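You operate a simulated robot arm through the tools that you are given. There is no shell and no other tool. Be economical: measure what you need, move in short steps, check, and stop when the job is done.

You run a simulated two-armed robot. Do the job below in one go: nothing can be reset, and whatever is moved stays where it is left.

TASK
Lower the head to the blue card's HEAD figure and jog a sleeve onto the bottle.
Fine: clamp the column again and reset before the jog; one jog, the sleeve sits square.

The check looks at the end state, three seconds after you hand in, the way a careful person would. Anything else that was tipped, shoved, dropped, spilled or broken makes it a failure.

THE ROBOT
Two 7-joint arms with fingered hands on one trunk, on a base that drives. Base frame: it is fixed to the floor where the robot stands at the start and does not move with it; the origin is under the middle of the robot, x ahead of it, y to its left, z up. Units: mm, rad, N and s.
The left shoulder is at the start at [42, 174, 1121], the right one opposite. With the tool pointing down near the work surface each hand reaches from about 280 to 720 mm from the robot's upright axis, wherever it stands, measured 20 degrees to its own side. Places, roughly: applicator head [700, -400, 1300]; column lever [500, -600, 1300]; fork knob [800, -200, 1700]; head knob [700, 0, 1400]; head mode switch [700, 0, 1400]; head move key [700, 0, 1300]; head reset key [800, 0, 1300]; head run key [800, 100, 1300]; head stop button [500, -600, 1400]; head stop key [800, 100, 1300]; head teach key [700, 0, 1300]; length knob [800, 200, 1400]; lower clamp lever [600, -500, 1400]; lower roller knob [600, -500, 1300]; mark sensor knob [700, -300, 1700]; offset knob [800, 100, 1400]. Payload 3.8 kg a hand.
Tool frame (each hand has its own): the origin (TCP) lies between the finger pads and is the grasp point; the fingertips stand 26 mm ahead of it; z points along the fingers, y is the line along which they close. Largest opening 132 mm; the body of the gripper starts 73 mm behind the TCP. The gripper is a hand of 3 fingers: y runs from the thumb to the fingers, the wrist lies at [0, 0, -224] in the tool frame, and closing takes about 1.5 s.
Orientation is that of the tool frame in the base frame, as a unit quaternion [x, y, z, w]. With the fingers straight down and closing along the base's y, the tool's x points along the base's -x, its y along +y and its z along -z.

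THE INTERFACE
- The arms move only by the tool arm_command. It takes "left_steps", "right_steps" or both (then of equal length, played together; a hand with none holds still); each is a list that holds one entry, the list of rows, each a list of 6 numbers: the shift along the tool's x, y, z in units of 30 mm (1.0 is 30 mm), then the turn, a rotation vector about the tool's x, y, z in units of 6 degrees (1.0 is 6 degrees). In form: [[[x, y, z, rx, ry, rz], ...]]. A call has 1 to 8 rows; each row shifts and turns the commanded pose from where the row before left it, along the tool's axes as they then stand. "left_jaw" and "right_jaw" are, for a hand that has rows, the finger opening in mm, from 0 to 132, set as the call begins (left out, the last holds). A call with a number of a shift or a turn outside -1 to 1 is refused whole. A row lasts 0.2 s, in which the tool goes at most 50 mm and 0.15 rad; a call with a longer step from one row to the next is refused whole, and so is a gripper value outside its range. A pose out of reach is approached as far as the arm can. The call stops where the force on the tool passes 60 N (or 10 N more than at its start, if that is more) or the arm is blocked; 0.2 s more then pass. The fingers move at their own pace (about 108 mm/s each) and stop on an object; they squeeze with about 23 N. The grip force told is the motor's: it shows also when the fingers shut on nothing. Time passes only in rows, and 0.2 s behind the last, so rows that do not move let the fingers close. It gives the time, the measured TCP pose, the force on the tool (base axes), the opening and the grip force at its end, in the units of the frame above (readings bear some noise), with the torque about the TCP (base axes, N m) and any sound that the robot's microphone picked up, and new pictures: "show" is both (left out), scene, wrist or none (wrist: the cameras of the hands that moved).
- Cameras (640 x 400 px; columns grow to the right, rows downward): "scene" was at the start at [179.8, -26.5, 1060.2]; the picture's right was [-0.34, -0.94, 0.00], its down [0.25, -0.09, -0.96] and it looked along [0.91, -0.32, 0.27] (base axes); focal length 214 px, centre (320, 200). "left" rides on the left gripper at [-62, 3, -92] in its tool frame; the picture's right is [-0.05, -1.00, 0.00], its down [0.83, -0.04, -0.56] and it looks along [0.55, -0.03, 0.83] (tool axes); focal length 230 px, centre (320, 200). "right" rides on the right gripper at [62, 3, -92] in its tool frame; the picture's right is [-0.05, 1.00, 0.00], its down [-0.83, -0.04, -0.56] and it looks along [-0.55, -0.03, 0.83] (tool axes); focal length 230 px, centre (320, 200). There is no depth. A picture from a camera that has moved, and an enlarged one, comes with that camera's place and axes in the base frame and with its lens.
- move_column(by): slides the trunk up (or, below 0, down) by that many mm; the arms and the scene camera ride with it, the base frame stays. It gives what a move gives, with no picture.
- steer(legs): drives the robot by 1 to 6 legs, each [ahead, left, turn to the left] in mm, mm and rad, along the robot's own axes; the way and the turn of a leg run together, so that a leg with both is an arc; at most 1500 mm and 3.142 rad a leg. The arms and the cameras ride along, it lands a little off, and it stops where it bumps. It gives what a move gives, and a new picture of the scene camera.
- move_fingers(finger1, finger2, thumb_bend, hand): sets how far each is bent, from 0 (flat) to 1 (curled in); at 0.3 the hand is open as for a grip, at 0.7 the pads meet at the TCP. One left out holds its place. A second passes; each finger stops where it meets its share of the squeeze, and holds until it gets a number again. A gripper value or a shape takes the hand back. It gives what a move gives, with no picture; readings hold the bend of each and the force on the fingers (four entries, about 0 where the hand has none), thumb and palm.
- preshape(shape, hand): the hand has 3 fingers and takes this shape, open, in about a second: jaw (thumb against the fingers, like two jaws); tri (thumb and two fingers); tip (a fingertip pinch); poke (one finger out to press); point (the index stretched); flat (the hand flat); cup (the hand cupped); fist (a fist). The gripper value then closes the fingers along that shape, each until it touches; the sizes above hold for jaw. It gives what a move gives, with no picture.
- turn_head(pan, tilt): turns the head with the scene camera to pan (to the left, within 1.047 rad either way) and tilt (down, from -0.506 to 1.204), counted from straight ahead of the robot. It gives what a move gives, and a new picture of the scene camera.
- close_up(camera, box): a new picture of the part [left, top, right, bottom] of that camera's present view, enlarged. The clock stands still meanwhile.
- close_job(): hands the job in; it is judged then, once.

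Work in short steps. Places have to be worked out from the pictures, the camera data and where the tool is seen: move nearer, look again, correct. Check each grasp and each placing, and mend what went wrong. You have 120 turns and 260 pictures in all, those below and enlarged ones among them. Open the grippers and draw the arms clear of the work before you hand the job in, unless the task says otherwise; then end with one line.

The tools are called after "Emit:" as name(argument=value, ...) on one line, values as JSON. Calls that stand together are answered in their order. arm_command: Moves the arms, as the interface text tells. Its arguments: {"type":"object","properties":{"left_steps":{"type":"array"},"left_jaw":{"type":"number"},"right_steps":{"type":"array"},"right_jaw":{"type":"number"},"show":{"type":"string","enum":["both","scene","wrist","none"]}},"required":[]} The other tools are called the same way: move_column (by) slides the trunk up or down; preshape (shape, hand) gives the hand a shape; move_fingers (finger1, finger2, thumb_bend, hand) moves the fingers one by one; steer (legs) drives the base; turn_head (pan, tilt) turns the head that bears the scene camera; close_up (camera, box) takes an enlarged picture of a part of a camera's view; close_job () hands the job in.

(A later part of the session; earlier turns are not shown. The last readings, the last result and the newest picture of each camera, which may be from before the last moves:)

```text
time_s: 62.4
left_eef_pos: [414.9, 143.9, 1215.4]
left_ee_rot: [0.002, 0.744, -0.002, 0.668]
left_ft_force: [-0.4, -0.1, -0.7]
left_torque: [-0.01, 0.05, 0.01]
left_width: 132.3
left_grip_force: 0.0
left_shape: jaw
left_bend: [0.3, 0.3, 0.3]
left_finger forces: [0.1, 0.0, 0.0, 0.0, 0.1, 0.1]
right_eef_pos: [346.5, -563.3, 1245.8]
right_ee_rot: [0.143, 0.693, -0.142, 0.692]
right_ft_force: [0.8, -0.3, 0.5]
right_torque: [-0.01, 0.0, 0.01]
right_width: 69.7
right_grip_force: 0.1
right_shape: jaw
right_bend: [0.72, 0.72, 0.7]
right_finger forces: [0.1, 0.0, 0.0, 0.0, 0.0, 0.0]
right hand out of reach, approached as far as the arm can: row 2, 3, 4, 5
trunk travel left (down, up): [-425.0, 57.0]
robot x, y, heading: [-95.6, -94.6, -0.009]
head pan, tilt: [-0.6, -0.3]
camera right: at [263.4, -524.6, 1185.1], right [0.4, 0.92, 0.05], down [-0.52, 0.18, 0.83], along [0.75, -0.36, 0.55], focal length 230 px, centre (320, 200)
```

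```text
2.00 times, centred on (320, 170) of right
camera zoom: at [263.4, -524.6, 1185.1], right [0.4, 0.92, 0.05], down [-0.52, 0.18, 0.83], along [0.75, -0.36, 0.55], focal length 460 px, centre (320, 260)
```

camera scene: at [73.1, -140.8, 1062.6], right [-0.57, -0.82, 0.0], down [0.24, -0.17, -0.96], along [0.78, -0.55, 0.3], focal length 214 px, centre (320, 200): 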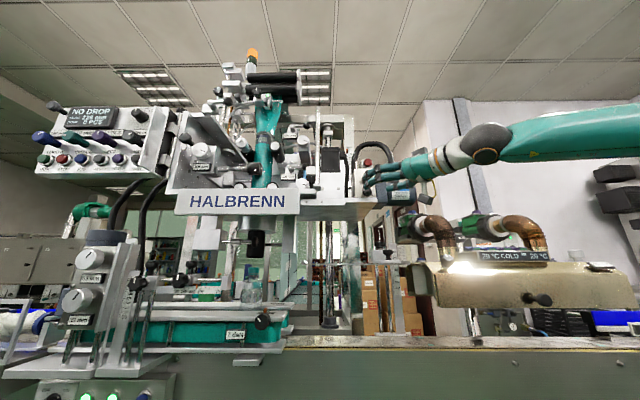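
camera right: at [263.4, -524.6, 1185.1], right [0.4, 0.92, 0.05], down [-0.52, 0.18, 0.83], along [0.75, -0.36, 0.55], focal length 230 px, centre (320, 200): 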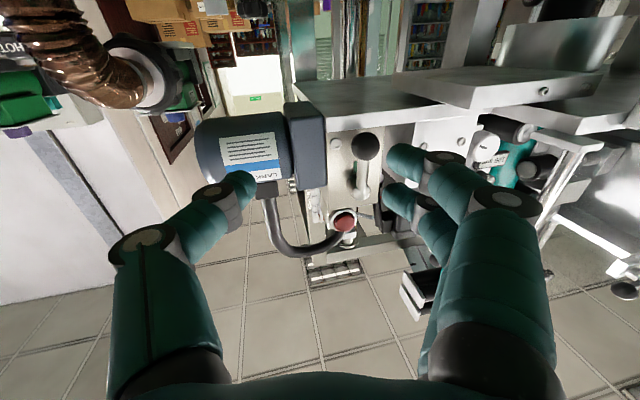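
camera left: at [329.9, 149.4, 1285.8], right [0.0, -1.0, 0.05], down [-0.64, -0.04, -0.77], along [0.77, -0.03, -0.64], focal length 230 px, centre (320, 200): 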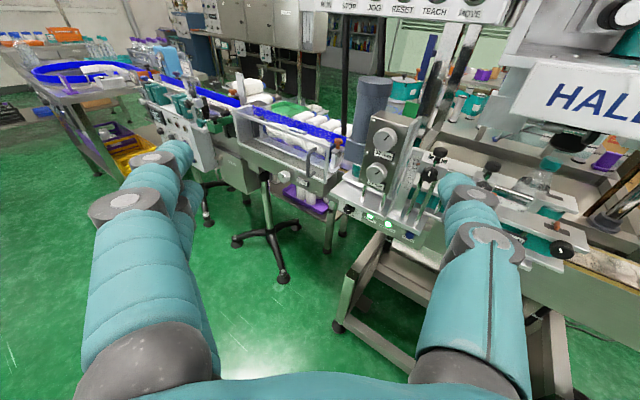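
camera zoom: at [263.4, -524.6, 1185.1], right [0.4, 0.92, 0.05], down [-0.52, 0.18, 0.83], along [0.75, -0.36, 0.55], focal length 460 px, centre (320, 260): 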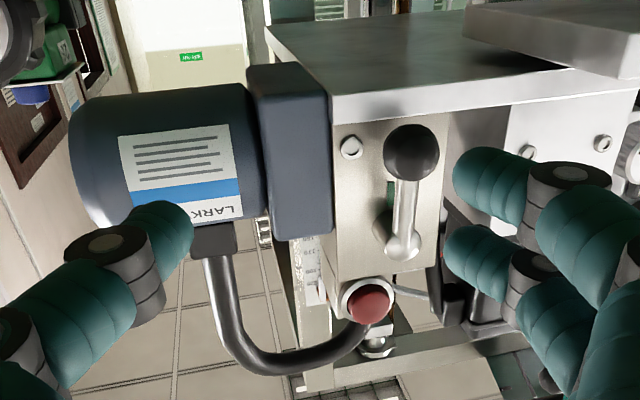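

Now the camera is nearly square to the box. I pull the left hand back a bit and turn the base 30 degrees right so that the robot faces the machine squarely.

Emit:
arm_command(left_steps=[[[0, 1, 0, 0, 0, 0], [0, 1, 0, 0, 0, 0], [0, 1, 0, 0, 0, 0], [0, 1, 0, 0, 0, 0]]], show="none")

Emit:
steer(legs=[[0, 0, -0.52]])

Emit:
turn_head(pan=0.0, tilt=-0.3)

```text
time_s: 63.4
left_eef_pos: [414.1, 264.5, 1214.6]
left_ee_rot: [0.001, 0.744, -0.002, 0.668]
left_ft_force: [0.2, 0.3, -0.2]
left_torque: [0.01, 0.01, -0.01]
left_width: 132.0
left_grip_force: 0.1
left_shape: jaw
left_bend: [0.3, 0.3, 0.3]
left_finger forces: [0.0, 0.1, 0.0, 0.1, 0.0, 0.0]
right_eef_pos: [345.6, -563.4, 1246.1]
right_ee_rot: [0.143, 0.694, -0.142, 0.691]
right_ft_force: [-0.6, -0.7, -0.4]
right_torque: [0.02, -0.03, -0.02]
right_width: 69.5
right_grip_force: 0.0
right_shape: jaw
right_bend: [0.72, 0.72, 0.7]
right_finger forces: [0.0, 0.0, 0.0, 0.0, 0.0, 0.0]
trunk travel left (down, up): [-425.0, 57.0]
robot x, y, heading: [-97.6, -91.2, -0.004]
head pan, tilt: [-0.6, -0.3]
```

```text
time_s: 65.2
left_eef_pos: [523.7, -24.3, 1213.3]
left_ee_rot: [0.185, 0.721, -0.167, 0.647]
left_ft_force: [-0.4, 0.2, 0.5]
left_torque: [-0.03, 0.01, 0.0]
left_width: 132.1
left_grip_force: 0.1
left_shape: jaw
left_bend: [0.3, 0.3, 0.3]
left_finger forces: [0.0, 0.1, 0.0, 0.0, 0.0, 0.0]
right_eef_pos: [66.9, -719.5, 1245.2]
right_ee_rot: [0.31, 0.636, -0.309, 0.635]
right_ft_force: [-0.1, -0.6, 0.3]
right_torque: [-0.01, 0.0, 0.05]
right_width: 69.5
right_grip_force: 0.1
right_shape: jaw
right_bend: [0.72, 0.72, 0.7]
right_finger forces: [0.0, 0.1, 0.0, 0.0, 0.0, 0.0]
trunk travel left (down, up): [-425.0, 57.0]
robot x, y, heading: [-95.0, -95.1, -0.508]
head pan, tilt: [-0.6, -0.3]
camera scene: at [30.4, -215.3, 1062.7], right [-0.89, -0.45, 0.0], down [0.13, -0.26, -0.96], along [0.43, -0.85, 0.3], focal length 214 px, centre (320, 200)
```

scene: 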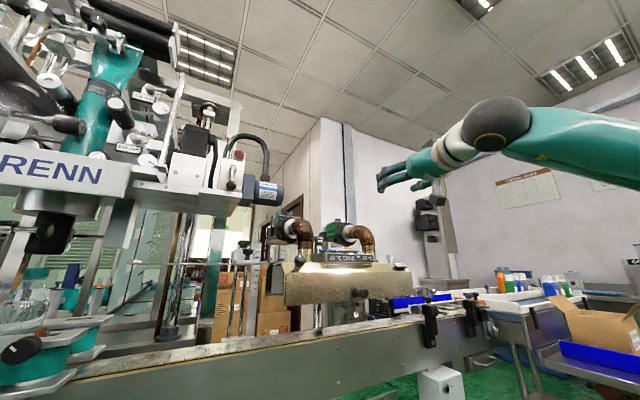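

```text
time_s: 66.2
left_eef_pos: [523.6, -23.8, 1213.0]
left_ee_rot: [0.186, 0.721, -0.168, 0.646]
left_ft_force: [-0.7, -0.1, 0.1]
left_torque: [0.0, 0.0, -0.02]
left_width: 131.8
left_grip_force: 0.2
left_shape: jaw
left_bend: [0.3, 0.3, 0.3]
left_finger forces: [0.0, 0.0, 0.0, 0.1, 0.1, 0.0]
right_eef_pos: [68.4, -718.8, 1245.7]
right_ee_rot: [0.31, 0.637, -0.309, 0.635]
right_ft_force: [-0.7, -0.2, 0.3]
right_torque: [0.0, 0.01, -0.01]
right_width: 69.7
right_grip_force: 0.2
right_shape: jaw
right_bend: [0.72, 0.72, 0.7]
right_finger forces: [0.1, 0.1, 0.1, 0.0, 0.1, 0.0]
trunk travel left (down, up): [-425.0, 57.0]
robot x, y, heading: [-95.7, -94.4, -0.507]
head pan, tilt: [0.0, -0.3]
camera scene: at [63.9, -183.2, 1062.7], right [-0.49, -0.87, 0.0], down [0.26, -0.14, -0.96], along [0.83, -0.46, 0.3], focal length 214 px, centre (320, 200)
```

scene: 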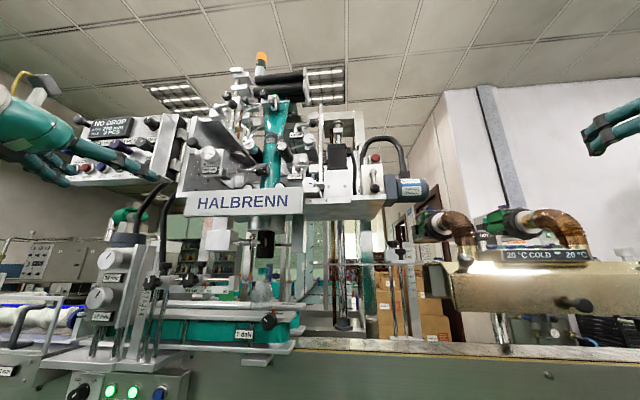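

The robot now faces the machine squarely. I bring the right hand back to straight ahead and laterally toward the lever, stopping short of it.

Emit:
arm_command(right_steps=[[[0, 0, 0, -1, 0, 0], [0, 0, 0, -1, 0, 0], [0, 0, 0, -1, 0, 0], [0, 1, 0, -1, 0, 0], [0, 1, 0, -1, 0, 0], [0, 1, 0, 0, 0, 0], [0, 1, 0, 0, 0, 0], [0, 1, 0, 0, 0, 0]]], show="wrist")

```text
time_s: 68.0
left_eef_pos: [524.7, -22.5, 1211.9]
left_ee_rot: [0.186, 0.72, -0.168, 0.647]
left_ft_force: [0.1, 0.3, -0.2]
left_torque: [0.0, 0.02, 0.0]
left_width: 131.6
left_grip_force: 0.2
left_shape: jaw
left_bend: [0.3, 0.3, 0.3]
left_finger forces: [0.0, 0.0, 0.0, 0.1, 0.0, 0.0]
right_eef_pos: [134.4, -621.3, 1256.4]
right_ee_rot: [0.135, 0.696, -0.134, 0.692]
right_ft_force: [-0.9, 0.0, 0.3]
right_torque: [0.02, -0.02, -0.04]
right_width: 69.6
right_grip_force: 0.0
right_shape: jaw
right_bend: [0.72, 0.72, 0.7]
right_finger forces: [0.0, 0.1, 0.0, 0.0, 0.0, 0.0]
right hand out of reach, approached as far as the arm can: row 7, 8
trunk travel left (down, up): [-425.0, 57.0]
robot x, y, heading: [-97.0, -94.8, -0.507]
head pan, tilt: [0.0, -0.3]
camera right: at [51.0, -583.9, 1195.6], right [0.37, 0.93, 0.05], down [-0.53, 0.16, 0.83], along [0.76, -0.34, 0.55], focal length 230 px, centre (320, 200)
```

right: 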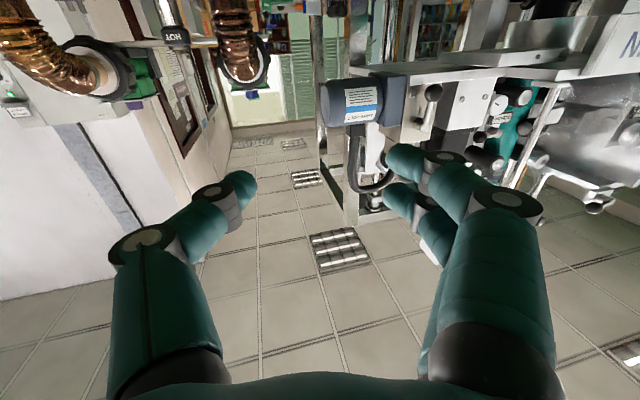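

I add the last yaw and move forward-left toward a point about 90 mm short of the ball.

Emit:
arm_command(right_steps=[[[0, 0, 1, 1, 0, 0], [0, 0.9, 0.9, 0, 0, 0], [0, 0.9, 0.9, 0, 0, 0], [0, 0.9, 0.9, 0, 0, 0], [0, 0.9, 0.9, 0, 0, 0], [0, 0.9, 0, 0, 0, 0]]], show="wrist")

```text
time_s: 69.4
left_eef_pos: [524.4, -23.5, 1212.9]
left_ee_rot: [0.186, 0.72, -0.168, 0.647]
left_ft_force: [-0.7, 0.6, 0.9]
left_torque: [0.0, 0.04, -0.02]
left_width: 132.1
left_grip_force: 0.1
left_shape: jaw
left_bend: [0.3, 0.3, 0.3]
left_finger forces: [0.1, 0.1, 0.0, 0.0, 0.0, 0.0]
right_eef_pos: [318.8, -559.3, 1270.2]
right_ee_rot: [0.165, 0.679, -0.173, 0.695]
right_ft_force: [-0.8, -3.3, -0.1]
right_torque: [-0.02, -0.03, 0.32]
right_width: 69.6
right_grip_force: 0.0
right_shape: jaw
right_bend: [0.72, 0.72, 0.7]
right_finger forces: [0.0, 0.0, 0.0, 0.0, 0.0, 0.0]
right hand out of reach, approached as far as the arm can: row 3, 4
trunk travel left (down, up): [-425.0, 57.0]
robot x, y, heading: [-97.5, -94.1, -0.505]
head pan, tilt: [0.0, -0.3]
camera right: at [240.7, -513.8, 1207.0], right [0.46, 0.89, 0.05], down [-0.53, 0.23, 0.82], along [0.71, -0.4, 0.57], focal length 230 px, centre (320, 200)
```

right: 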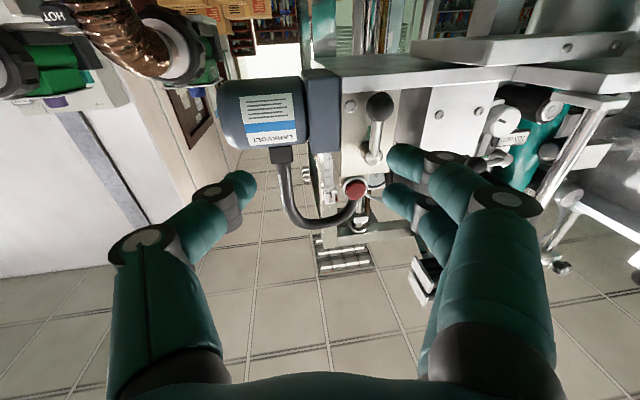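

Hand is square to the box now. The ball is 115 mm ahead, 52 mm left and 17 mm below the TCP; I go to it, stopping 8 mm short in depth.

Emit:
arm_command(right_steps=[[[0.3, 0.87, 0, 0, 0, 0], [0.3, 0.87, 0, 0, 0, 0], [0, 0, 0.9, 0, 0, 0], [0, 0, 0.9, 0, 0, 0]]], right_jaw=55, show="wrist")

```text
time_s: 70.4
left_eef_pos: [524.2, -23.0, 1212.4]
left_ee_rot: [0.185, 0.721, -0.166, 0.647]
left_ft_force: [0.0, 0.5, -0.4]
left_torque: [0.05, -0.02, -0.03]
left_width: 131.8
left_grip_force: 0.0
left_shape: jaw
left_bend: [0.3, 0.3, 0.3]
left_finger forces: [0.1, 0.0, 0.1, 0.1, 0.1, 0.2]
right_eef_pos: [394.9, -543.6, 1236.8]
right_ee_rot: [0.171, 0.687, -0.17, 0.685]
right_ft_force: [0.0, -1.1, 0.6]
right_torque: [0.0, 0.0, 0.01]
right_width: 55.4
right_grip_force: 0.1
right_shape: jaw
right_bend: [0.73, 0.73, 0.7]
right_finger forces: [0.0, 0.0, 0.0, 0.0, 0.1, 0.0]
trunk travel left (down, up): [-425.0, 57.0]
robot x, y, heading: [-93.7, -94.6, -0.506]
head pan, tilt: [0.0, -0.3]
camera right: at [314.7, -497.9, 1177.0], right [0.47, 0.88, 0.05], down [-0.51, 0.22, 0.83], along [0.72, -0.42, 0.55], focal length 230 px, centre (320, 200)
```

right: 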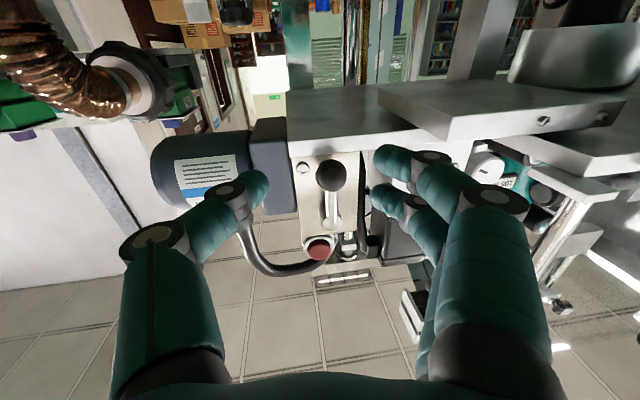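

Ball now 54 mm ahead, 6 left, 16 above the TCP. I complete the approach and grip.

Emit:
arm_command(right_steps=[[[-0.5, 0.2, 0.5, 0, 0, 0], [0, 0, 0.5, 0, 0, 0], [0, 0, 0.5, 0, 0, 0]]], right_jaw=50, show="wrist")

Emit:
close_up(camera="right", box=[240, 90, 400, 260])

```text
time_s: 71.2
left_eef_pos: [524.7, -23.8, 1212.7]
left_ee_rot: [0.185, 0.721, -0.167, 0.647]
left_ft_force: [-0.4, 0.2, 0.9]
left_torque: [-0.02, 0.04, 0.02]
left_width: 131.8
left_grip_force: 0.0
left_shape: jaw
left_bend: [0.3, 0.3, 0.3]
left_finger forces: [0.0, 0.0, 0.1, 0.0, 0.1, 0.0]
right_eef_pos: [436.0, -558.5, 1253.0]
right_ee_rot: [0.172, 0.687, -0.17, 0.685]
right_ft_force: [0.9, 0.8, -0.2]
right_torque: [0.03, 0.0, 0.01]
right_width: 50.6
right_grip_force: 0.0
right_shape: jaw
right_bend: [0.73, 0.73, 0.7]
right_finger forces: [0.1, 0.0, 0.0, 0.0, 0.0, 0.1]
trunk travel left (down, up): [-425.0, 57.0]
robot x, y, heading: [-99.3, -97.5, -0.507]
head pan, tilt: [0.0, -0.3]
camera right: at [356.8, -512.0, 1192.5], right [0.47, 0.88, 0.05], down [-0.51, 0.22, 0.83], along [0.72, -0.42, 0.55], focal length 230 px, centre (320, 200)
```

right: 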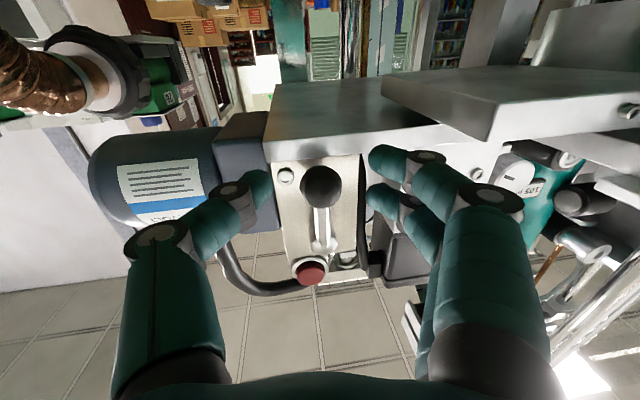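

```text
2.35 times, centred on (320, 175) of right
camera zoom: at [356.8, -512.0, 1192.5], right [0.47, 0.88, 0.05], down [-0.51, 0.22, 0.83], along [0.72, -0.42, 0.55], focal length 541 px, centre (320, 259)
```

zoom: 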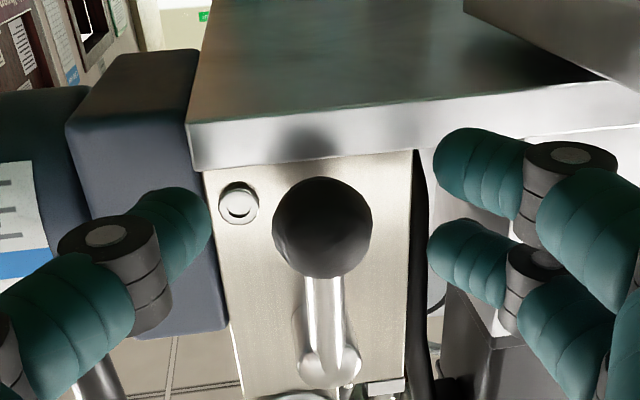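

The ball is centred between the pads, 9 mm ahead of the TCP. I go 5 mm further and close.

Emit:
arm_command(right_steps=[[[0.05, 0, 0.17, 0, 0, 0], [0, 0, 0, 0, 0, 0]]], right_jaw=40, show="none")

Emit:
arm_command(right_steps=[[[0, 0, 0, 0, 0, 0], [0, 0, 0, 0, 0, 0], [0, 0, 0, 0, 0, 0], [0, 0, 0, 0, 0, 0], [0, 0, 0, 0, 0, 0]]], right_jaw=0, show="wrist")

Emit:
close_up(camera="right", box=[240, 90, 400, 260])

```text
time_s: 71.8
left_eef_pos: [525.0, -23.8, 1211.9]
left_ee_rot: [0.187, 0.72, -0.168, 0.646]
left_ft_force: [0.5, 0.5, 0.1]
left_torque: [0.02, 0.0, 0.01]
left_width: 132.0
left_grip_force: 0.1
left_shape: jaw
left_bend: [0.3, 0.3, 0.3]
left_finger forces: [0.1, 0.0, 0.1, 0.0, 0.0, 0.0]
right_eef_pos: [439.8, -561.0, 1251.8]
right_ee_rot: [0.172, 0.687, -0.17, 0.685]
right_ft_force: [0.1, 0.8, -1.3]
right_torque: [0.01, -0.01, 0.0]
right_width: 40.6
right_grip_force: 0.1
right_shape: jaw
right_bend: [0.73, 0.73, 0.7]
right_finger forces: [0.0, 0.0, 0.0, 0.1, 0.1, 0.1]
trunk travel left (down, up): [-425.0, 57.0]
robot x, y, heading: [-99.3, -94.8, -0.513]
head pan, tilt: [0.0, -0.3]
```

```text
time_s: 73.0
left_eef_pos: [524.4, -23.6, 1212.8]
left_ee_rot: [0.186, 0.721, -0.167, 0.646]
left_ft_force: [-0.1, 0.3, -0.2]
left_torque: [0.04, 0.0, 0.0]
left_width: 131.6
left_grip_force: 0.0
left_shape: jaw
left_bend: [0.3, 0.3, 0.3]
left_finger forces: [0.0, 0.0, 0.1, 0.1, 0.1, 0.0]
right_eef_pos: [439.9, -562.0, 1251.3]
right_ee_rot: [0.173, 0.687, -0.171, 0.685]
right_ft_force: [-2.4, -3.4, 0.1]
right_torque: [-0.05, 0.0, -0.02]
right_width: 9.5
right_grip_force: 23.1
right_shape: jaw
right_bend: [0.7, 0.72, 0.7]
right_finger forces: [0.0, 13.2, 0.0, 0.1, 19.0, 0.0]
trunk travel left (down, up): [-425.0, 57.0]
robot x, y, heading: [-98.9, -94.3, -0.505]
head pan, tilt: [0.0, -0.3]
camera right: at [360.7, -515.2, 1191.3], right [0.47, 0.88, 0.05], down [-0.51, 0.22, 0.83], along [0.72, -0.42, 0.55], focal length 230 px, centre (320, 200)
```

right: 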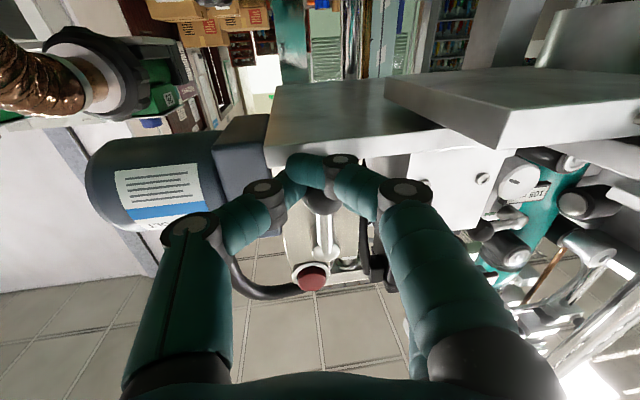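

```text
2.35 times, centred on (320, 175) of right
camera zoom: at [360.7, -515.2, 1191.3], right [0.47, 0.88, 0.05], down [-0.51, 0.22, 0.83], along [0.72, -0.42, 0.55], focal length 541 px, centre (320, 259)
```

zoom: 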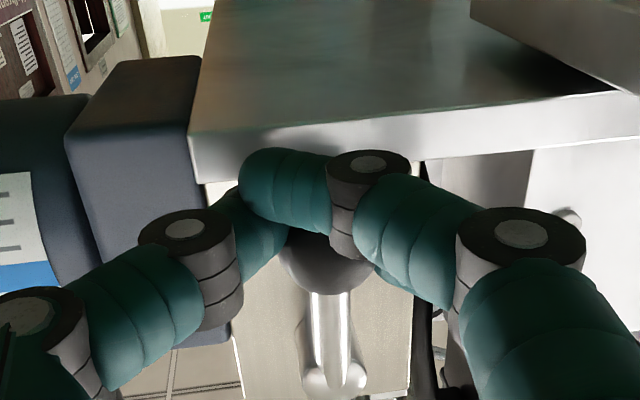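

One finger slid under the ball, so the hand is a bit low. I open, raise 9 mm and regrip.

Emit:
arm_command(right_steps=[[[0, 0, 0, 0, 0, 0], [0, 0, 0, 0, 0, 0], [-0.3, 0, 0, 0, 0, 0]]], right_jaw=45, show="none")

Emit:
arm_command(right_steps=[[[0, 0, 0, 0, 0, 0], [0, 0, 0, 0, 0, 0], [0, 0, 0, 0, 0, 0], [0, 0, 0, 0, 0, 0], [0, 0, 0, 0, 0, 0]]], right_jaw=0, show="none")

Emit:
close_up(camera="right", box=[240, 90, 400, 260])

```text
time_s: 73.8
left_eef_pos: [524.1, -23.8, 1213.1]
left_ee_rot: [0.186, 0.72, -0.168, 0.647]
left_ft_force: [0.1, -0.2, 0.6]
left_torque: [-0.03, 0.02, 0.0]
left_width: 131.7
left_grip_force: 0.0
left_shape: jaw
left_bend: [0.3, 0.3, 0.3]
left_finger forces: [0.1, 0.1, 0.0, 0.1, 0.1, 0.0]
right_eef_pos: [439.4, -561.6, 1262.6]
right_ee_rot: [0.17, 0.687, -0.169, 0.686]
right_ft_force: [-0.4, 0.6, 0.6]
right_torque: [-0.03, 0.01, -0.02]
right_width: 44.6
right_grip_force: 0.0
right_shape: jaw
right_bend: [0.73, 0.74, 0.7]
right_finger forces: [0.1, 0.0, 0.0, 0.1, 0.0, 0.1]
trunk travel left (down, up): [-425.0, 57.0]
robot x, y, heading: [-96.2, -93.4, -0.513]
head pan, tilt: [0.0, -0.3]
```

```text
time_s: 75.0
left_eef_pos: [524.6, -22.9, 1212.8]
left_ee_rot: [0.185, 0.721, -0.167, 0.646]
left_ft_force: [-0.4, -0.3, 0.2]
left_torque: [-0.02, -0.01, 0.01]
left_width: 131.8
left_grip_force: 0.1
left_shape: jaw
left_bend: [0.3, 0.3, 0.3]
left_finger forces: [0.0, 0.1, 0.1, 0.0, 0.1, 0.1]
right_eef_pos: [440.3, -560.9, 1262.4]
right_ee_rot: [0.172, 0.687, -0.17, 0.685]
right_ft_force: [1.1, -0.6, 1.8]
right_torque: [-0.05, -0.02, 0.0]
right_width: 16.2
right_grip_force: 22.9
right_shape: jaw
right_bend: [0.72, 0.72, 0.7]
right_finger forces: [10.5, 9.7, 0.0, 0.0, 20.0, 0.0]
trunk travel left (down, up): [-425.0, 57.0]
robot x, y, heading: [-92.8, -99.8, -0.51]
head pan, tilt: [0.0, -0.3]
```

```text
2.35 times, centred on (320, 175) of right
camera zoom: at [360.8, -515.2, 1201.4], right [0.47, 0.88, 0.05], down [-0.51, 0.22, 0.83], along [0.72, -0.42, 0.55], focal length 541 px, centre (320, 259)
```

zoom: 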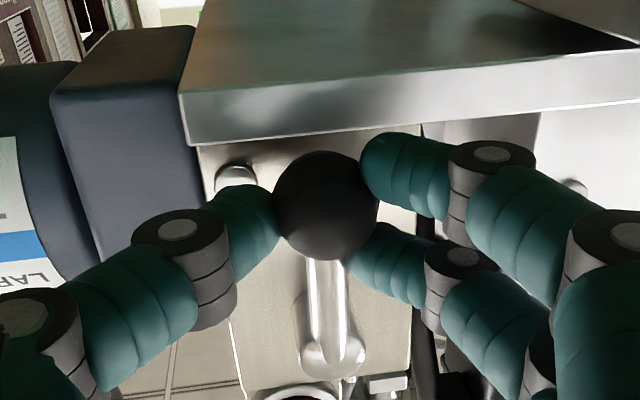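

Solid three-point grip now. I try turning toward the left (+y tool) 24 degrees.

Emit:
arm_command(right_steps=[[[0, 0.15, 0, 0, 0, 1], [0, 0.15, 0, 0, 0, 1], [0, 0.15, 0, 0, 0, 1], [0, 0.15, 0, 0, 0, 1]]], show="none")

Emit:
close_up(camera="right", box=[240, 90, 400, 260])

```text
time_s: 76.0
left_eef_pos: [523.4, -22.9, 1215.8]
left_ee_rot: [0.186, 0.72, -0.167, 0.647]
left_ft_force: [0.2, -0.2, -0.1]
left_torque: [0.0, 0.01, -0.03]
left_width: 131.8
left_grip_force: 0.0
left_shape: jaw
left_bend: [0.3, 0.3, 0.3]
left_finger forces: [0.1, 0.0, 0.0, 0.0, 0.0, 0.0]
right_eef_pos: [438.5, -558.6, 1292.7]
right_ee_rot: [0.311, 0.637, -0.022, 0.705]
right_ft_force: [-6.8, -5.0, -0.2]
right_torque: [-0.01, 0.1, -0.23]
right_width: 9.7
right_grip_force: 23.1
right_shape: jaw
right_bend: [0.76, 0.75, 0.71]
right_finger forces: [3.0, 0.0, 0.0, 0.0, 11.9, 0.1]
right hand out of reach, approached as far as the arm can: row 3, 4
trunk travel left (down, up): [-425.0, 57.0]
robot x, y, heading: [-94.1, -96.4, -0.504]
head pan, tilt: [0.0, -0.3]
```

```text
2.35 times, centred on (320, 175) of right
camera zoom: at [369.7, -491.3, 1238.8], right [0.42, 0.79, 0.46], down [-0.66, -0.08, 0.74], along [0.62, -0.61, 0.49], focal length 541 px, centre (320, 259)
```

zoom: 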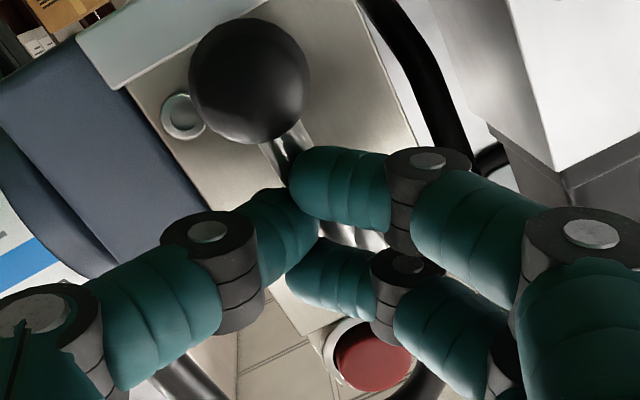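

Joint limits skewed the motion and the hand slid up to the shaft; nothing moved. I open, back out straight, and unroll.

Emit:
arm_command(right_steps=[[[0, 0, 0, 0, 0, 0], [0, 0, 0, 0, 0, 0], [0, 0, 0, 0, 0, 0], [0, 0, -1, 0, 0, 0], [0, 0, -1, 0, 0, 0], [0, 0, -1, 0, 0, 0]]], right_jaw=60, show="none")

Emit:
arm_command(right_steps=[[[0, 0, 0, 0, 0, -1], [0, 0, 0, 0, 0, -1], [0, 0, 0, 0, 0, -1], [0, 0, 0, 0, 0, -1]]], right_jaw=60, show="both")

```text
time_s: 77.4
left_eef_pos: [524.2, -23.4, 1212.8]
left_ee_rot: [0.186, 0.721, -0.167, 0.646]
left_ft_force: [0.6, 0.4, 0.4]
left_torque: [0.03, -0.02, -0.02]
left_width: 132.0
left_grip_force: 0.1
left_shape: jaw
left_bend: [0.3, 0.3, 0.3]
left_finger forces: [0.1, 0.0, 0.0, 0.0, 0.0, 0.1]
right_eef_pos: [360.5, -516.5, 1287.7]
right_ee_rot: [0.312, 0.636, -0.025, 0.706]
right_ft_force: [-0.7, 0.1, 0.0]
right_torque: [0.01, 0.0, -0.01]
right_width: 59.5
right_grip_force: 0.0
right_shape: jaw
right_bend: [0.73, 0.73, 0.7]
right_finger forces: [0.0, 0.0, 0.0, 0.0, 0.1, 0.1]
trunk travel left (down, up): [-425.0, 57.0]
robot x, y, heading: [-96.1, -98.1, -0.505]
head pan, tilt: [0.0, -0.3]
```

```text
time_s: 78.4
left_eef_pos: [524.5, -24.4, 1212.4]
left_ee_rot: [0.186, 0.72, -0.167, 0.647]
left_ft_force: [0.0, -0.4, -0.1]
left_torque: [0.0, -0.03, 0.01]
left_width: 131.9
left_grip_force: 0.0
left_shape: jaw
left_bend: [0.3, 0.3, 0.3]
left_finger forces: [0.0, 0.1, 0.0, 0.0, 0.1, 0.1]
right_eef_pos: [360.8, -515.0, 1287.3]
right_ee_rot: [0.171, 0.687, -0.171, 0.685]
right_ft_force: [-0.5, 0.5, 0.3]
right_torque: [-0.02, 0.02, 0.0]
right_width: 59.4
right_grip_force: 0.0
right_shape: jaw
right_bend: [0.73, 0.73, 0.7]
right_finger forces: [0.0, 0.1, 0.0, 0.0, 0.0, 0.0]
trunk travel left (down, up): [-425.0, 57.0]
robot x, y, heading: [-96.4, -93.8, -0.509]
head pan, tilt: [0.0, -0.3]
camera scene: at [63.9, -183.1, 1062.7], right [-0.49, -0.87, 0.0], down [0.26, -0.14, -0.96], along [0.84, -0.46, 0.3], focal length 214 px, centre (320, 200)
camera right: at [281.7, -469.5, 1227.0], right [0.47, 0.88, 0.05], down [-0.51, 0.22, 0.83], along [0.72, -0.42, 0.55], focal length 230 px, centre (320, 200)
```

scene: 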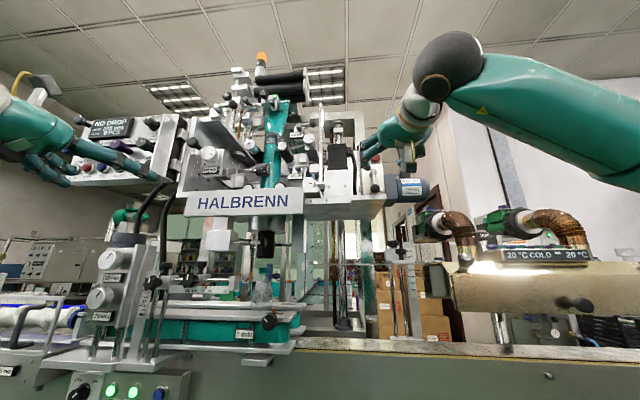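
right: 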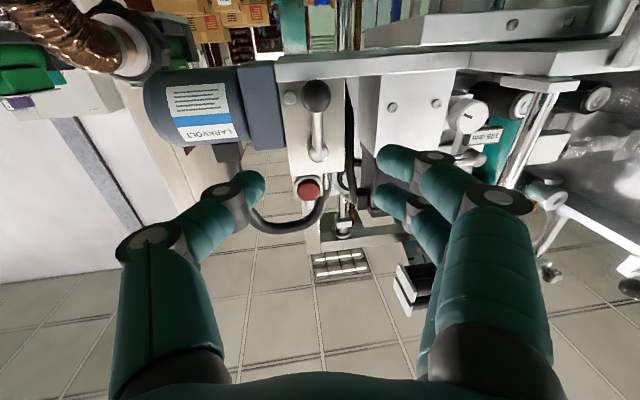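

I will push the ball sideways with the closed fingers instead. Loosening is likely counter-clockwise (ball to the right), so I place the closed fingers left of the ball.

Emit:
arm_command(right_steps=[[[0.4, 0.6, 0, 0, 0, 0], [0.4, 0.6, 0, 0, 0, 0], [0, 0, 0, 0, 0, 0], [0, 0, 0, 0, 0, 0], [0, 0, 0.95, 0, 0, 0], [0, 0, 0.95, 0, 0, 0], [0, 0, 0.9, 0, 0, 0]]], right_jaw=0, show="wrist")

Emit:
close_up(camera="right", box=[220, 90, 420, 290])

```text
time_s: 80.0
left_eef_pos: [524.8, -23.7, 1212.1]
left_ee_rot: [0.186, 0.721, -0.168, 0.646]
left_ft_force: [-0.5, -0.2, 0.1]
left_torque: [0.02, -0.04, 0.02]
left_width: 132.0
left_grip_force: 0.1
left_shape: jaw
left_bend: [0.3, 0.3, 0.3]
left_finger forces: [0.1, 0.1, 0.0, 0.0, 0.0, 0.0]
right_eef_pos: [451.3, -523.8, 1264.5]
right_ee_rot: [0.172, 0.687, -0.171, 0.685]
right_ft_force: [1.3, 0.7, 0.4]
right_torque: [-0.04, -0.01, -0.01]
right_width: 0.0
right_grip_force: 23.1
right_shape: jaw
right_bend: [0.64, 0.64, 0.66]
right_finger forces: [0.0, 0.1, 0.1, 0.0, 0.1, 0.0]
trunk travel left (down, up): [-425.0, 57.0]
robot x, y, heading: [-93.4, -96.8, -0.506]
head pan, tilt: [0.0, -0.3]
camera right: at [372.3, -477.6, 1204.0], right [0.47, 0.88, 0.05], down [-0.51, 0.22, 0.83], along [0.72, -0.42, 0.55], focal length 230 px, centre (320, 200)
```

right: 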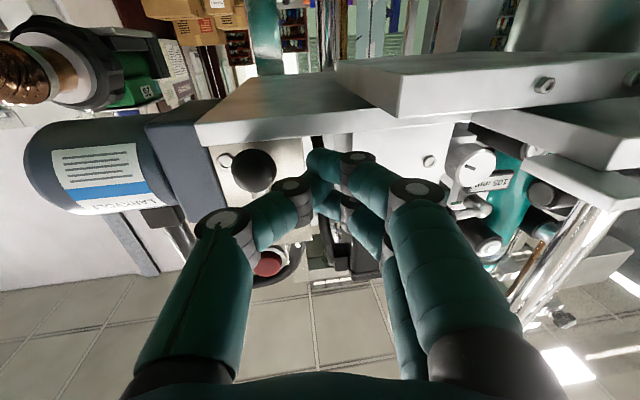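

```text
2.00 times, centred on (320, 190) of right
camera zoom: at [372.3, -477.6, 1204.0], right [0.47, 0.88, 0.05], down [-0.51, 0.22, 0.83], along [0.72, -0.42, 0.55], focal length 460 px, centre (320, 220)
```

zoom: 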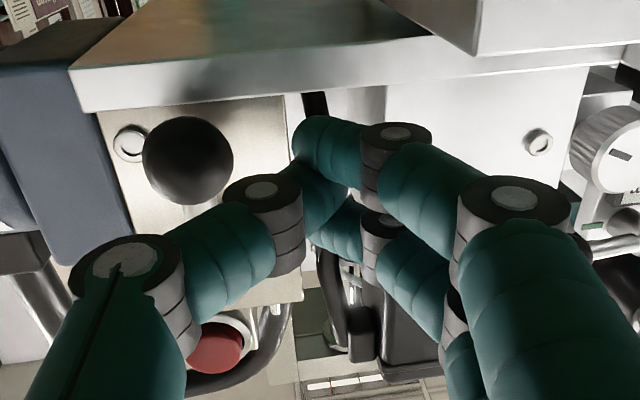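

The thumb bulges to the side; a single stretched finger will push more cleanly. I back off and take the poke shape.

Emit:
arm_command(right_steps=[[[0, 0, -1, 0, 0, 0], [0, 0, -1, 0, 0, 0], [0, 0, -0.8, 0, 0, 0]]], show="none")

Emit:
preshape(shape="poke", hand="right")

Emit:
arm_command(right_steps=[[[0, 0, 0, 0, 0, 0]]], show="both")

Emit:
close_up(camera="scene", box=[340, 90, 460, 220])

```text
time_s: 80.8
left_eef_pos: [523.4, -23.4, 1212.9]
left_ee_rot: [0.187, 0.72, -0.169, 0.647]
left_ft_force: [0.2, -0.1, -0.5]
left_torque: [0.01, 0.02, 0.02]
left_width: 131.7
left_grip_force: 0.2
left_shape: jaw
left_bend: [0.3, 0.3, 0.3]
left_finger forces: [0.1, 0.1, 0.0, 0.0, 0.0, 0.0]
right_eef_pos: [375.4, -485.5, 1263.8]
right_ee_rot: [0.172, 0.687, -0.17, 0.685]
right_ft_force: [-0.4, 0.3, -0.1]
right_torque: [0.02, 0.02, 0.02]
right_width: 0.0
right_grip_force: 23.1
right_shape: jaw
right_bend: [0.64, 0.64, 0.66]
right_finger forces: [0.0, 0.0, 0.1, 0.1, 0.0, 0.1]
trunk travel left (down, up): [-425.0, 57.0]
robot x, y, heading: [-94.7, -94.4, -0.506]
head pan, tilt: [0.0, -0.3]
```

```text
time_s: 81.7
left_eef_pos: [523.2, -22.3, 1212.8]
left_ee_rot: [0.186, 0.721, -0.168, 0.646]
left_ft_force: [0.2, 0.3, -0.6]
left_torque: [0.0, 0.02, 0.02]
left_width: 132.0
left_grip_force: 0.0
left_shape: jaw
left_bend: [0.3, 0.3, 0.3]
left_finger forces: [0.0, 0.0, 0.1, 0.0, 0.0, 0.0]
right_eef_pos: [375.2, -485.6, 1263.7]
right_ee_rot: [0.172, 0.687, -0.17, 0.685]
right_ft_force: [-0.1, -0.3, 0.1]
right_torque: [0.01, 0.02, 0.01]
right_width: 0.0
right_grip_force: 0.2
right_shape: poke
right_bend: [0.97, 0.97, 1.0]
right_finger forces: [0.1, 0.0, 0.1, 0.0, 0.0, 0.1]
trunk travel left (down, up): [-425.0, 57.0]
robot x, y, heading: [-98.7, -93.8, -0.502]
head pan, tilt: [0.0, -0.3]
```

```text
time_s: 82.1
left_eef_pos: [524.8, -23.7, 1212.8]
left_ee_rot: [0.186, 0.721, -0.168, 0.646]
left_ft_force: [-0.8, -0.6, -0.2]
left_torque: [0.02, 0.01, -0.05]
left_width: 132.1
left_grip_force: 0.0
left_shape: jaw
left_bend: [0.3, 0.3, 0.3]
left_finger forces: [0.0, 0.0, 0.1, 0.0, 0.0, 0.1]
right_eef_pos: [375.3, -485.7, 1263.4]
right_ee_rot: [0.171, 0.687, -0.17, 0.686]
right_ft_force: [-0.6, 0.0, 0.2]
right_torque: [-0.02, 0.01, -0.01]
right_width: 0.0
right_grip_force: 0.0
right_shape: poke
right_bend: [0.97, 0.97, 1.0]
right_finger forces: [0.1, 0.0, 0.0, 0.1, 0.0, 0.0]
trunk travel left (down, up): [-425.0, 57.0]
robot x, y, heading: [-93.2, -99.4, -0.505]
head pan, tilt: [0.0, -0.3]
camera scene: at [63.9, -183.1, 1062.7], right [-0.49, -0.87, 0.0], down [0.26, -0.14, -0.96], along [0.84, -0.46, 0.3], focal length 214 px, centre (320, 200)
camera right: at [296.0, -438.5, 1203.1], right [0.47, 0.88, 0.05], down [-0.51, 0.22, 0.83], along [0.72, -0.42, 0.55], focal length 230 px, centre (320, 200)
```

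scene: 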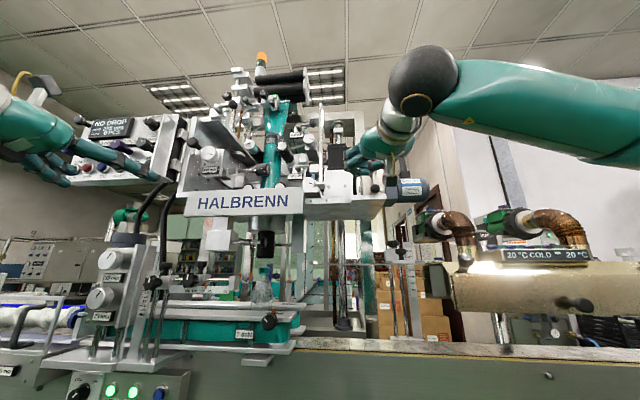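
right: 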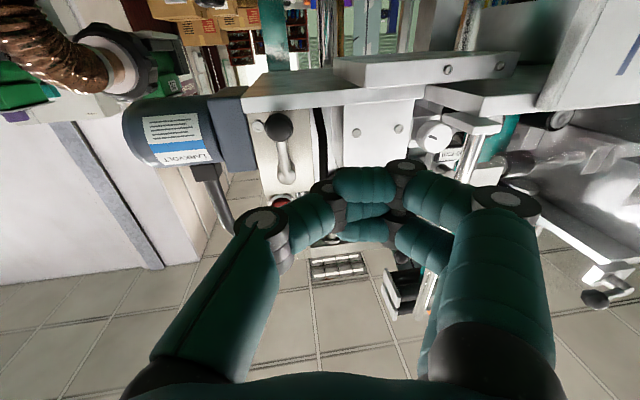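

```text
3.08 times, centred on (400, 155) of scene
camera zoom: at [63.9, -183.1, 1062.7], right [-0.49, -0.87, 0.0], down [0.26, -0.14, -0.96], along [0.84, -0.46, 0.3], focal length 660 px, centre (74, 338)
```

zoom: 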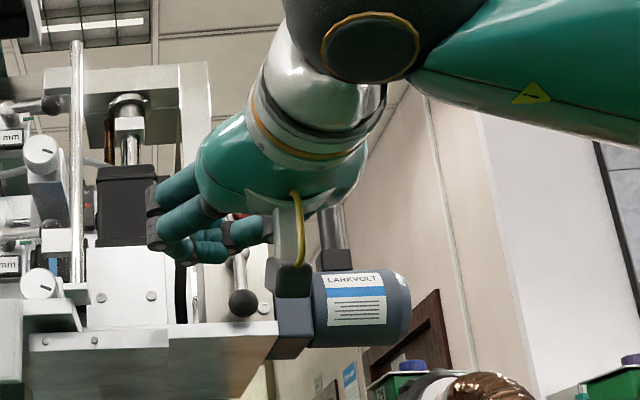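

The poke shape curled fully. I try "point" with the index stretched.

Emit:
preshape(shape="point", hand="right")

Emit:
close_up(camera="right", box=[100, 50, 560, 340])

Emit:
close_up(camera="scene", box=[340, 90, 460, 220])

```text
time_s: 83.0
left_eef_pos: [524.6, -23.5, 1212.8]
left_ee_rot: [0.186, 0.72, -0.168, 0.647]
left_ft_force: [-0.2, -1.0, -0.2]
left_torque: [0.01, -0.02, 0.01]
left_width: 131.9
left_grip_force: 0.1
left_shape: jaw
left_bend: [0.3, 0.3, 0.3]
left_finger forces: [0.1, 0.0, 0.1, 0.1, 0.1, 0.0]
right_eef_pos: [373.7, -485.1, 1264.4]
right_ee_rot: [0.171, 0.687, -0.169, 0.686]
right_ft_force: [-0.3, 0.5, -1.0]
right_torque: [-0.04, -0.01, -0.03]
right_width: 0.0
right_grip_force: 0.0
right_shape: point
right_bend: [0.17, 0.99, 0.5]
right_finger forces: [0.0, 0.0, 0.0, 0.0, 0.0, 0.0]
trunk travel left (down, up): [-425.0, 57.0]
robot x, y, heading: [-97.1, -92.3, -0.504]
head pan, tilt: [0.0, -0.3]
```

```text
1.38 times, centred on (330, 195) of right
camera zoom: at [296.0, -438.6, 1203.0], right [0.47, 0.88, 0.05], down [-0.51, 0.22, 0.83], along [0.72, -0.42, 0.55], focal length 317 px, centre (306, 207)
```

zoom: 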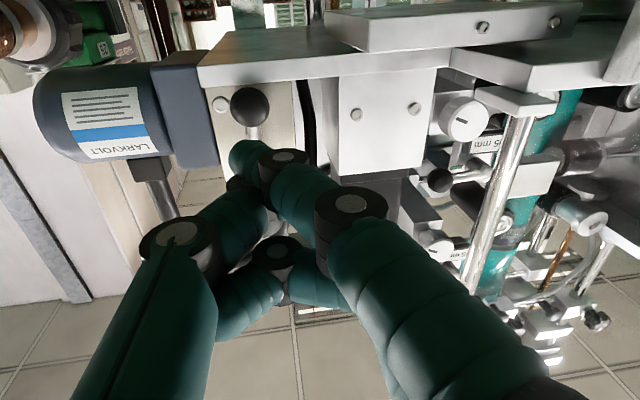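

```text
3.08 times, centred on (400, 155) of scene
camera zoom: at [63.9, -183.1, 1062.7], right [-0.49, -0.87, 0.0], down [0.26, -0.14, -0.96], along [0.84, -0.46, 0.3], focal length 660 px, centre (74, 338)
```

zoom: 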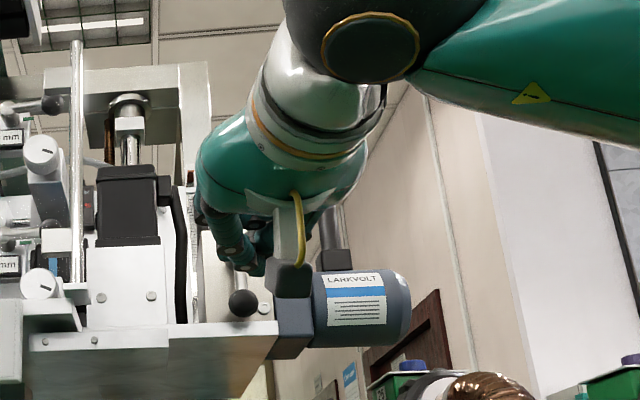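

Re-reading the forces: only the leftward turn was truly resisted (~25 N tangential); the rightward one just pressed on the front. I go back to the jaw shape and regrip the ball to try rightward properly.

Emit:
preshape(shape="jaw", hand="right")

Emit:
arm_command(right_steps=[[[0, -0.9, 0, 0, 0, 0], [0, -0.25, 0, 0, 0, 0], [0, 0, 0, 0, 0, 0], [0, 0, 0, 0, 0, 0]]], right_jaw=55, show="wrist")

```text
time_s: 83.9
left_eef_pos: [525.2, -23.2, 1213.1]
left_ee_rot: [0.186, 0.72, -0.168, 0.647]
left_ft_force: [0.2, 0.0, 0.3]
left_torque: [0.03, -0.03, 0.0]
left_width: 131.9
left_grip_force: 0.1
left_shape: jaw
left_bend: [0.3, 0.3, 0.3]
left_finger forces: [0.0, 0.0, 0.0, 0.0, 0.1, 0.0]
right_eef_pos: [375.1, -484.2, 1262.9]
right_ee_rot: [0.171, 0.687, -0.17, 0.686]
right_ft_force: [0.3, 0.2, 0.7]
right_torque: [0.02, -0.02, -0.02]
right_width: 131.9
right_grip_force: 0.2
right_shape: jaw
right_bend: [0.3, 0.3, 0.3]
right_finger forces: [0.1, 0.0, 0.0, 0.0, 0.0, 0.1]
trunk travel left (down, up): [-425.0, 57.0]
robot x, y, heading: [-100.1, -94.9, -0.508]
head pan, tilt: [0.0, -0.3]
```

```text
time_s: 84.9
left_eef_pos: [524.4, -22.8, 1213.8]
left_ee_rot: [0.186, 0.721, -0.168, 0.646]
left_ft_force: [-0.4, 0.1, -0.3]
left_torque: [0.0, 0.04, -0.02]
left_width: 131.7
left_grip_force: 0.1
left_shape: jaw
left_bend: [0.3, 0.3, 0.3]
left_finger forces: [0.0, 0.0, 0.1, 0.0, 0.1, 0.0]
right_eef_pos: [361.2, -515.8, 1263.5]
right_ee_rot: [0.172, 0.687, -0.17, 0.685]
right_ft_force: [0.4, -0.3, 0.1]
right_torque: [0.04, 0.04, 0.01]
right_width: 55.8
right_grip_force: 0.0
right_shape: jaw
right_bend: [0.73, 0.73, 0.7]
right_finger forces: [0.0, 0.1, 0.0, 0.0, 0.0, 0.0]
trunk travel left (down, up): [-425.0, 57.0]
robot x, y, heading: [-96.1, -94.5, -0.505]
head pan, tilt: [0.0, -0.3]
camera right: at [281.0, -468.2, 1202.5], right [0.47, 0.88, 0.05], down [-0.51, 0.22, 0.83], along [0.72, -0.42, 0.55], focal length 230 px, centre (320, 200)
```

right: 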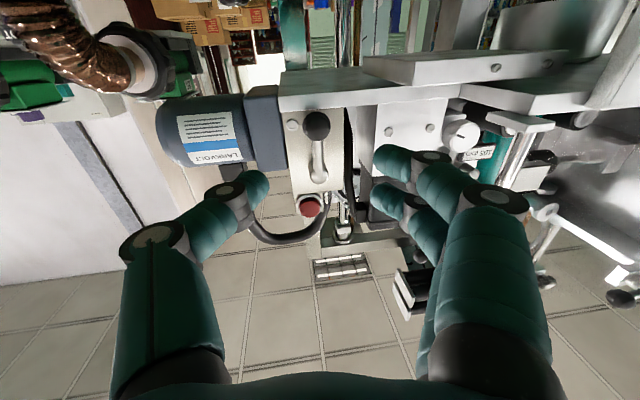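

TCP is aligned; I advance 91 mm and then grip.

Emit:
arm_command(right_steps=[[[0, -0.1, 1, 0, 0, 0], [0, 0, 1, 0, 0, 0], [0, 0, 1, 0, 0, 0], [0, 0, 0.05, 0, 0, 0]]], right_jaw=45, show="none")

Emit:
arm_command(right_steps=[[[0, 0, 0, 0, 0, 0], [0, 0, 0, 0, 0, 0], [0, 0, 0, 0, 0, 0], [0, 0, 0, 0, 0, 0], [0, 0, 0, 0, 0, 0]]], right_jaw=0, show="none")

Emit:
close_up(camera="right", box=[240, 90, 400, 260])

```text
time_s: 85.9
left_eef_pos: [523.8, -22.7, 1213.2]
left_ee_rot: [0.185, 0.721, -0.167, 0.647]
left_ft_force: [0.2, 0.3, 0.5]
left_torque: [0.01, 0.0, -0.02]
left_width: 132.0
left_grip_force: 0.1
left_shape: jaw
left_bend: [0.3, 0.3, 0.3]
left_finger forces: [0.0, 0.1, 0.1, 0.1, 0.0, 0.0]
right_eef_pos: [439.5, -559.8, 1263.4]
right_ee_rot: [0.173, 0.687, -0.17, 0.685]
right_ft_force: [0.4, 0.2, -0.3]
right_torque: [-0.01, 0.0, 0.01]
right_width: 45.2
right_grip_force: 0.1
right_shape: jaw
right_bend: [0.73, 0.73, 0.7]
right_finger forces: [0.1, 0.1, 0.0, 0.0, 0.0, 0.1]
trunk travel left (down, up): [-425.0, 57.0]
robot x, y, heading: [-96.8, -96.8, -0.507]
head pan, tilt: [0.0, -0.3]
```

```text
time_s: 87.1
left_eef_pos: [524.5, -24.1, 1212.9]
left_ee_rot: [0.186, 0.72, -0.168, 0.647]
left_ft_force: [0.3, -0.2, 0.8]
left_torque: [0.0, 0.03, 0.0]
left_width: 132.0
left_grip_force: 0.0
left_shape: jaw
left_bend: [0.3, 0.3, 0.3]
left_finger forces: [0.0, 0.1, 0.0, 0.0, 0.0, 0.1]
right_eef_pos: [440.2, -559.5, 1262.6]
right_ee_rot: [0.172, 0.687, -0.17, 0.686]
right_ft_force: [1.8, -1.4, 1.3]
right_torque: [-0.1, 0.0, 0.03]
right_width: 15.5
right_grip_force: 23.1
right_shape: jaw
right_bend: [0.72, 0.71, 0.7]
right_finger forces: [9.9, 9.5, 0.0, 0.1, 20.2, 0.0]
trunk travel left (down, up): [-425.0, 57.0]
robot x, y, heading: [-96.0, -95.5, -0.509]
head pan, tilt: [0.0, -0.3]
```

```text
2.35 times, centred on (320, 175) of right
camera zoom: at [361.6, -513.0, 1202.5], right [0.47, 0.88, 0.05], down [-0.51, 0.22, 0.83], along [0.72, -0.42, 0.55], focal length 541 px, centre (320, 259)
```

zoom: 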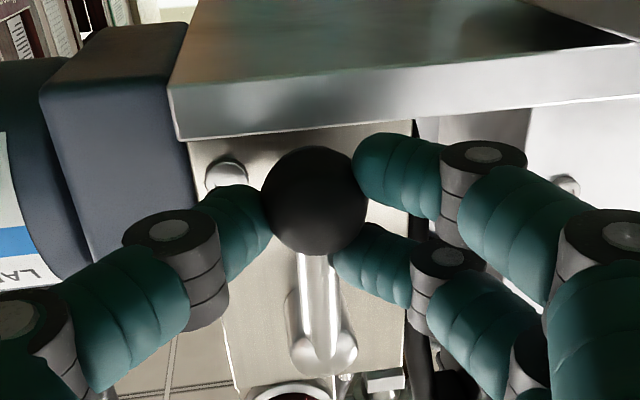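

Firm grip. I turn the lever toward the right by 18 degrees and check.

Emit:
arm_command(right_steps=[[[0, -0.15, 0, 0, 0, -1], [0, -0.15, 0, 0, 0, -1], [0, -0.15, 0, 0, 0, -1]]], show="none")

Emit:
close_up(camera="right", box=[240, 90, 400, 260])

```text
time_s: 87.9
left_eef_pos: [523.5, -23.3, 1213.3]
left_ee_rot: [0.186, 0.72, -0.168, 0.647]
left_ft_force: [0.1, 0.4, -0.7]
left_torque: [-0.03, 0.02, 0.02]
left_width: 132.0
left_grip_force: 0.0
left_shape: jaw
left_bend: [0.3, 0.3, 0.3]
left_finger forces: [0.0, 0.0, 0.0, 0.0, 0.1, 0.0]
right_eef_pos: [433.6, -569.7, 1265.7]
right_ee_rot: [0.06, 0.705, -0.274, 0.651]
right_ft_force: [-6.2, 4.4, -2.9]
right_torque: [0.1, 0.06, 0.01]
right_width: 15.6
right_grip_force: 23.3
right_shape: jaw
right_bend: [0.72, 0.71, 0.7]
right_finger forces: [12.9, 11.0, 0.1, 0.1, 21.2, 0.0]
trunk travel left (down, up): [-425.0, 57.0]
robot x, y, heading: [-92.5, -97.4, -0.504]
head pan, tilt: [0.0, -0.3]
```

```text
2.35 times, centred on (320, 175) of right
camera zoom: at [345.7, -540.8, 1206.3], right [0.45, 0.85, -0.26], down [-0.39, 0.45, 0.8], along [0.8, -0.26, 0.53], focal length 541 px, centre (320, 259)
```

zoom: 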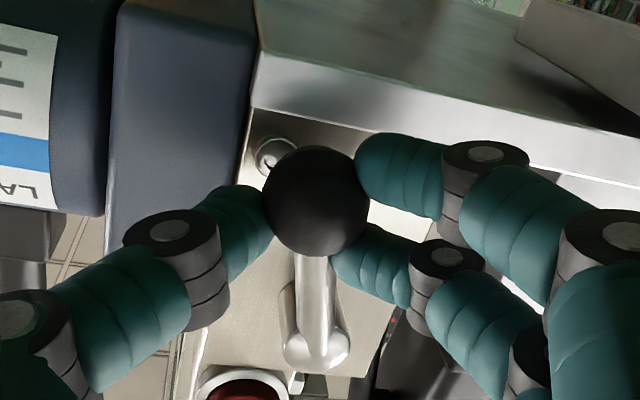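

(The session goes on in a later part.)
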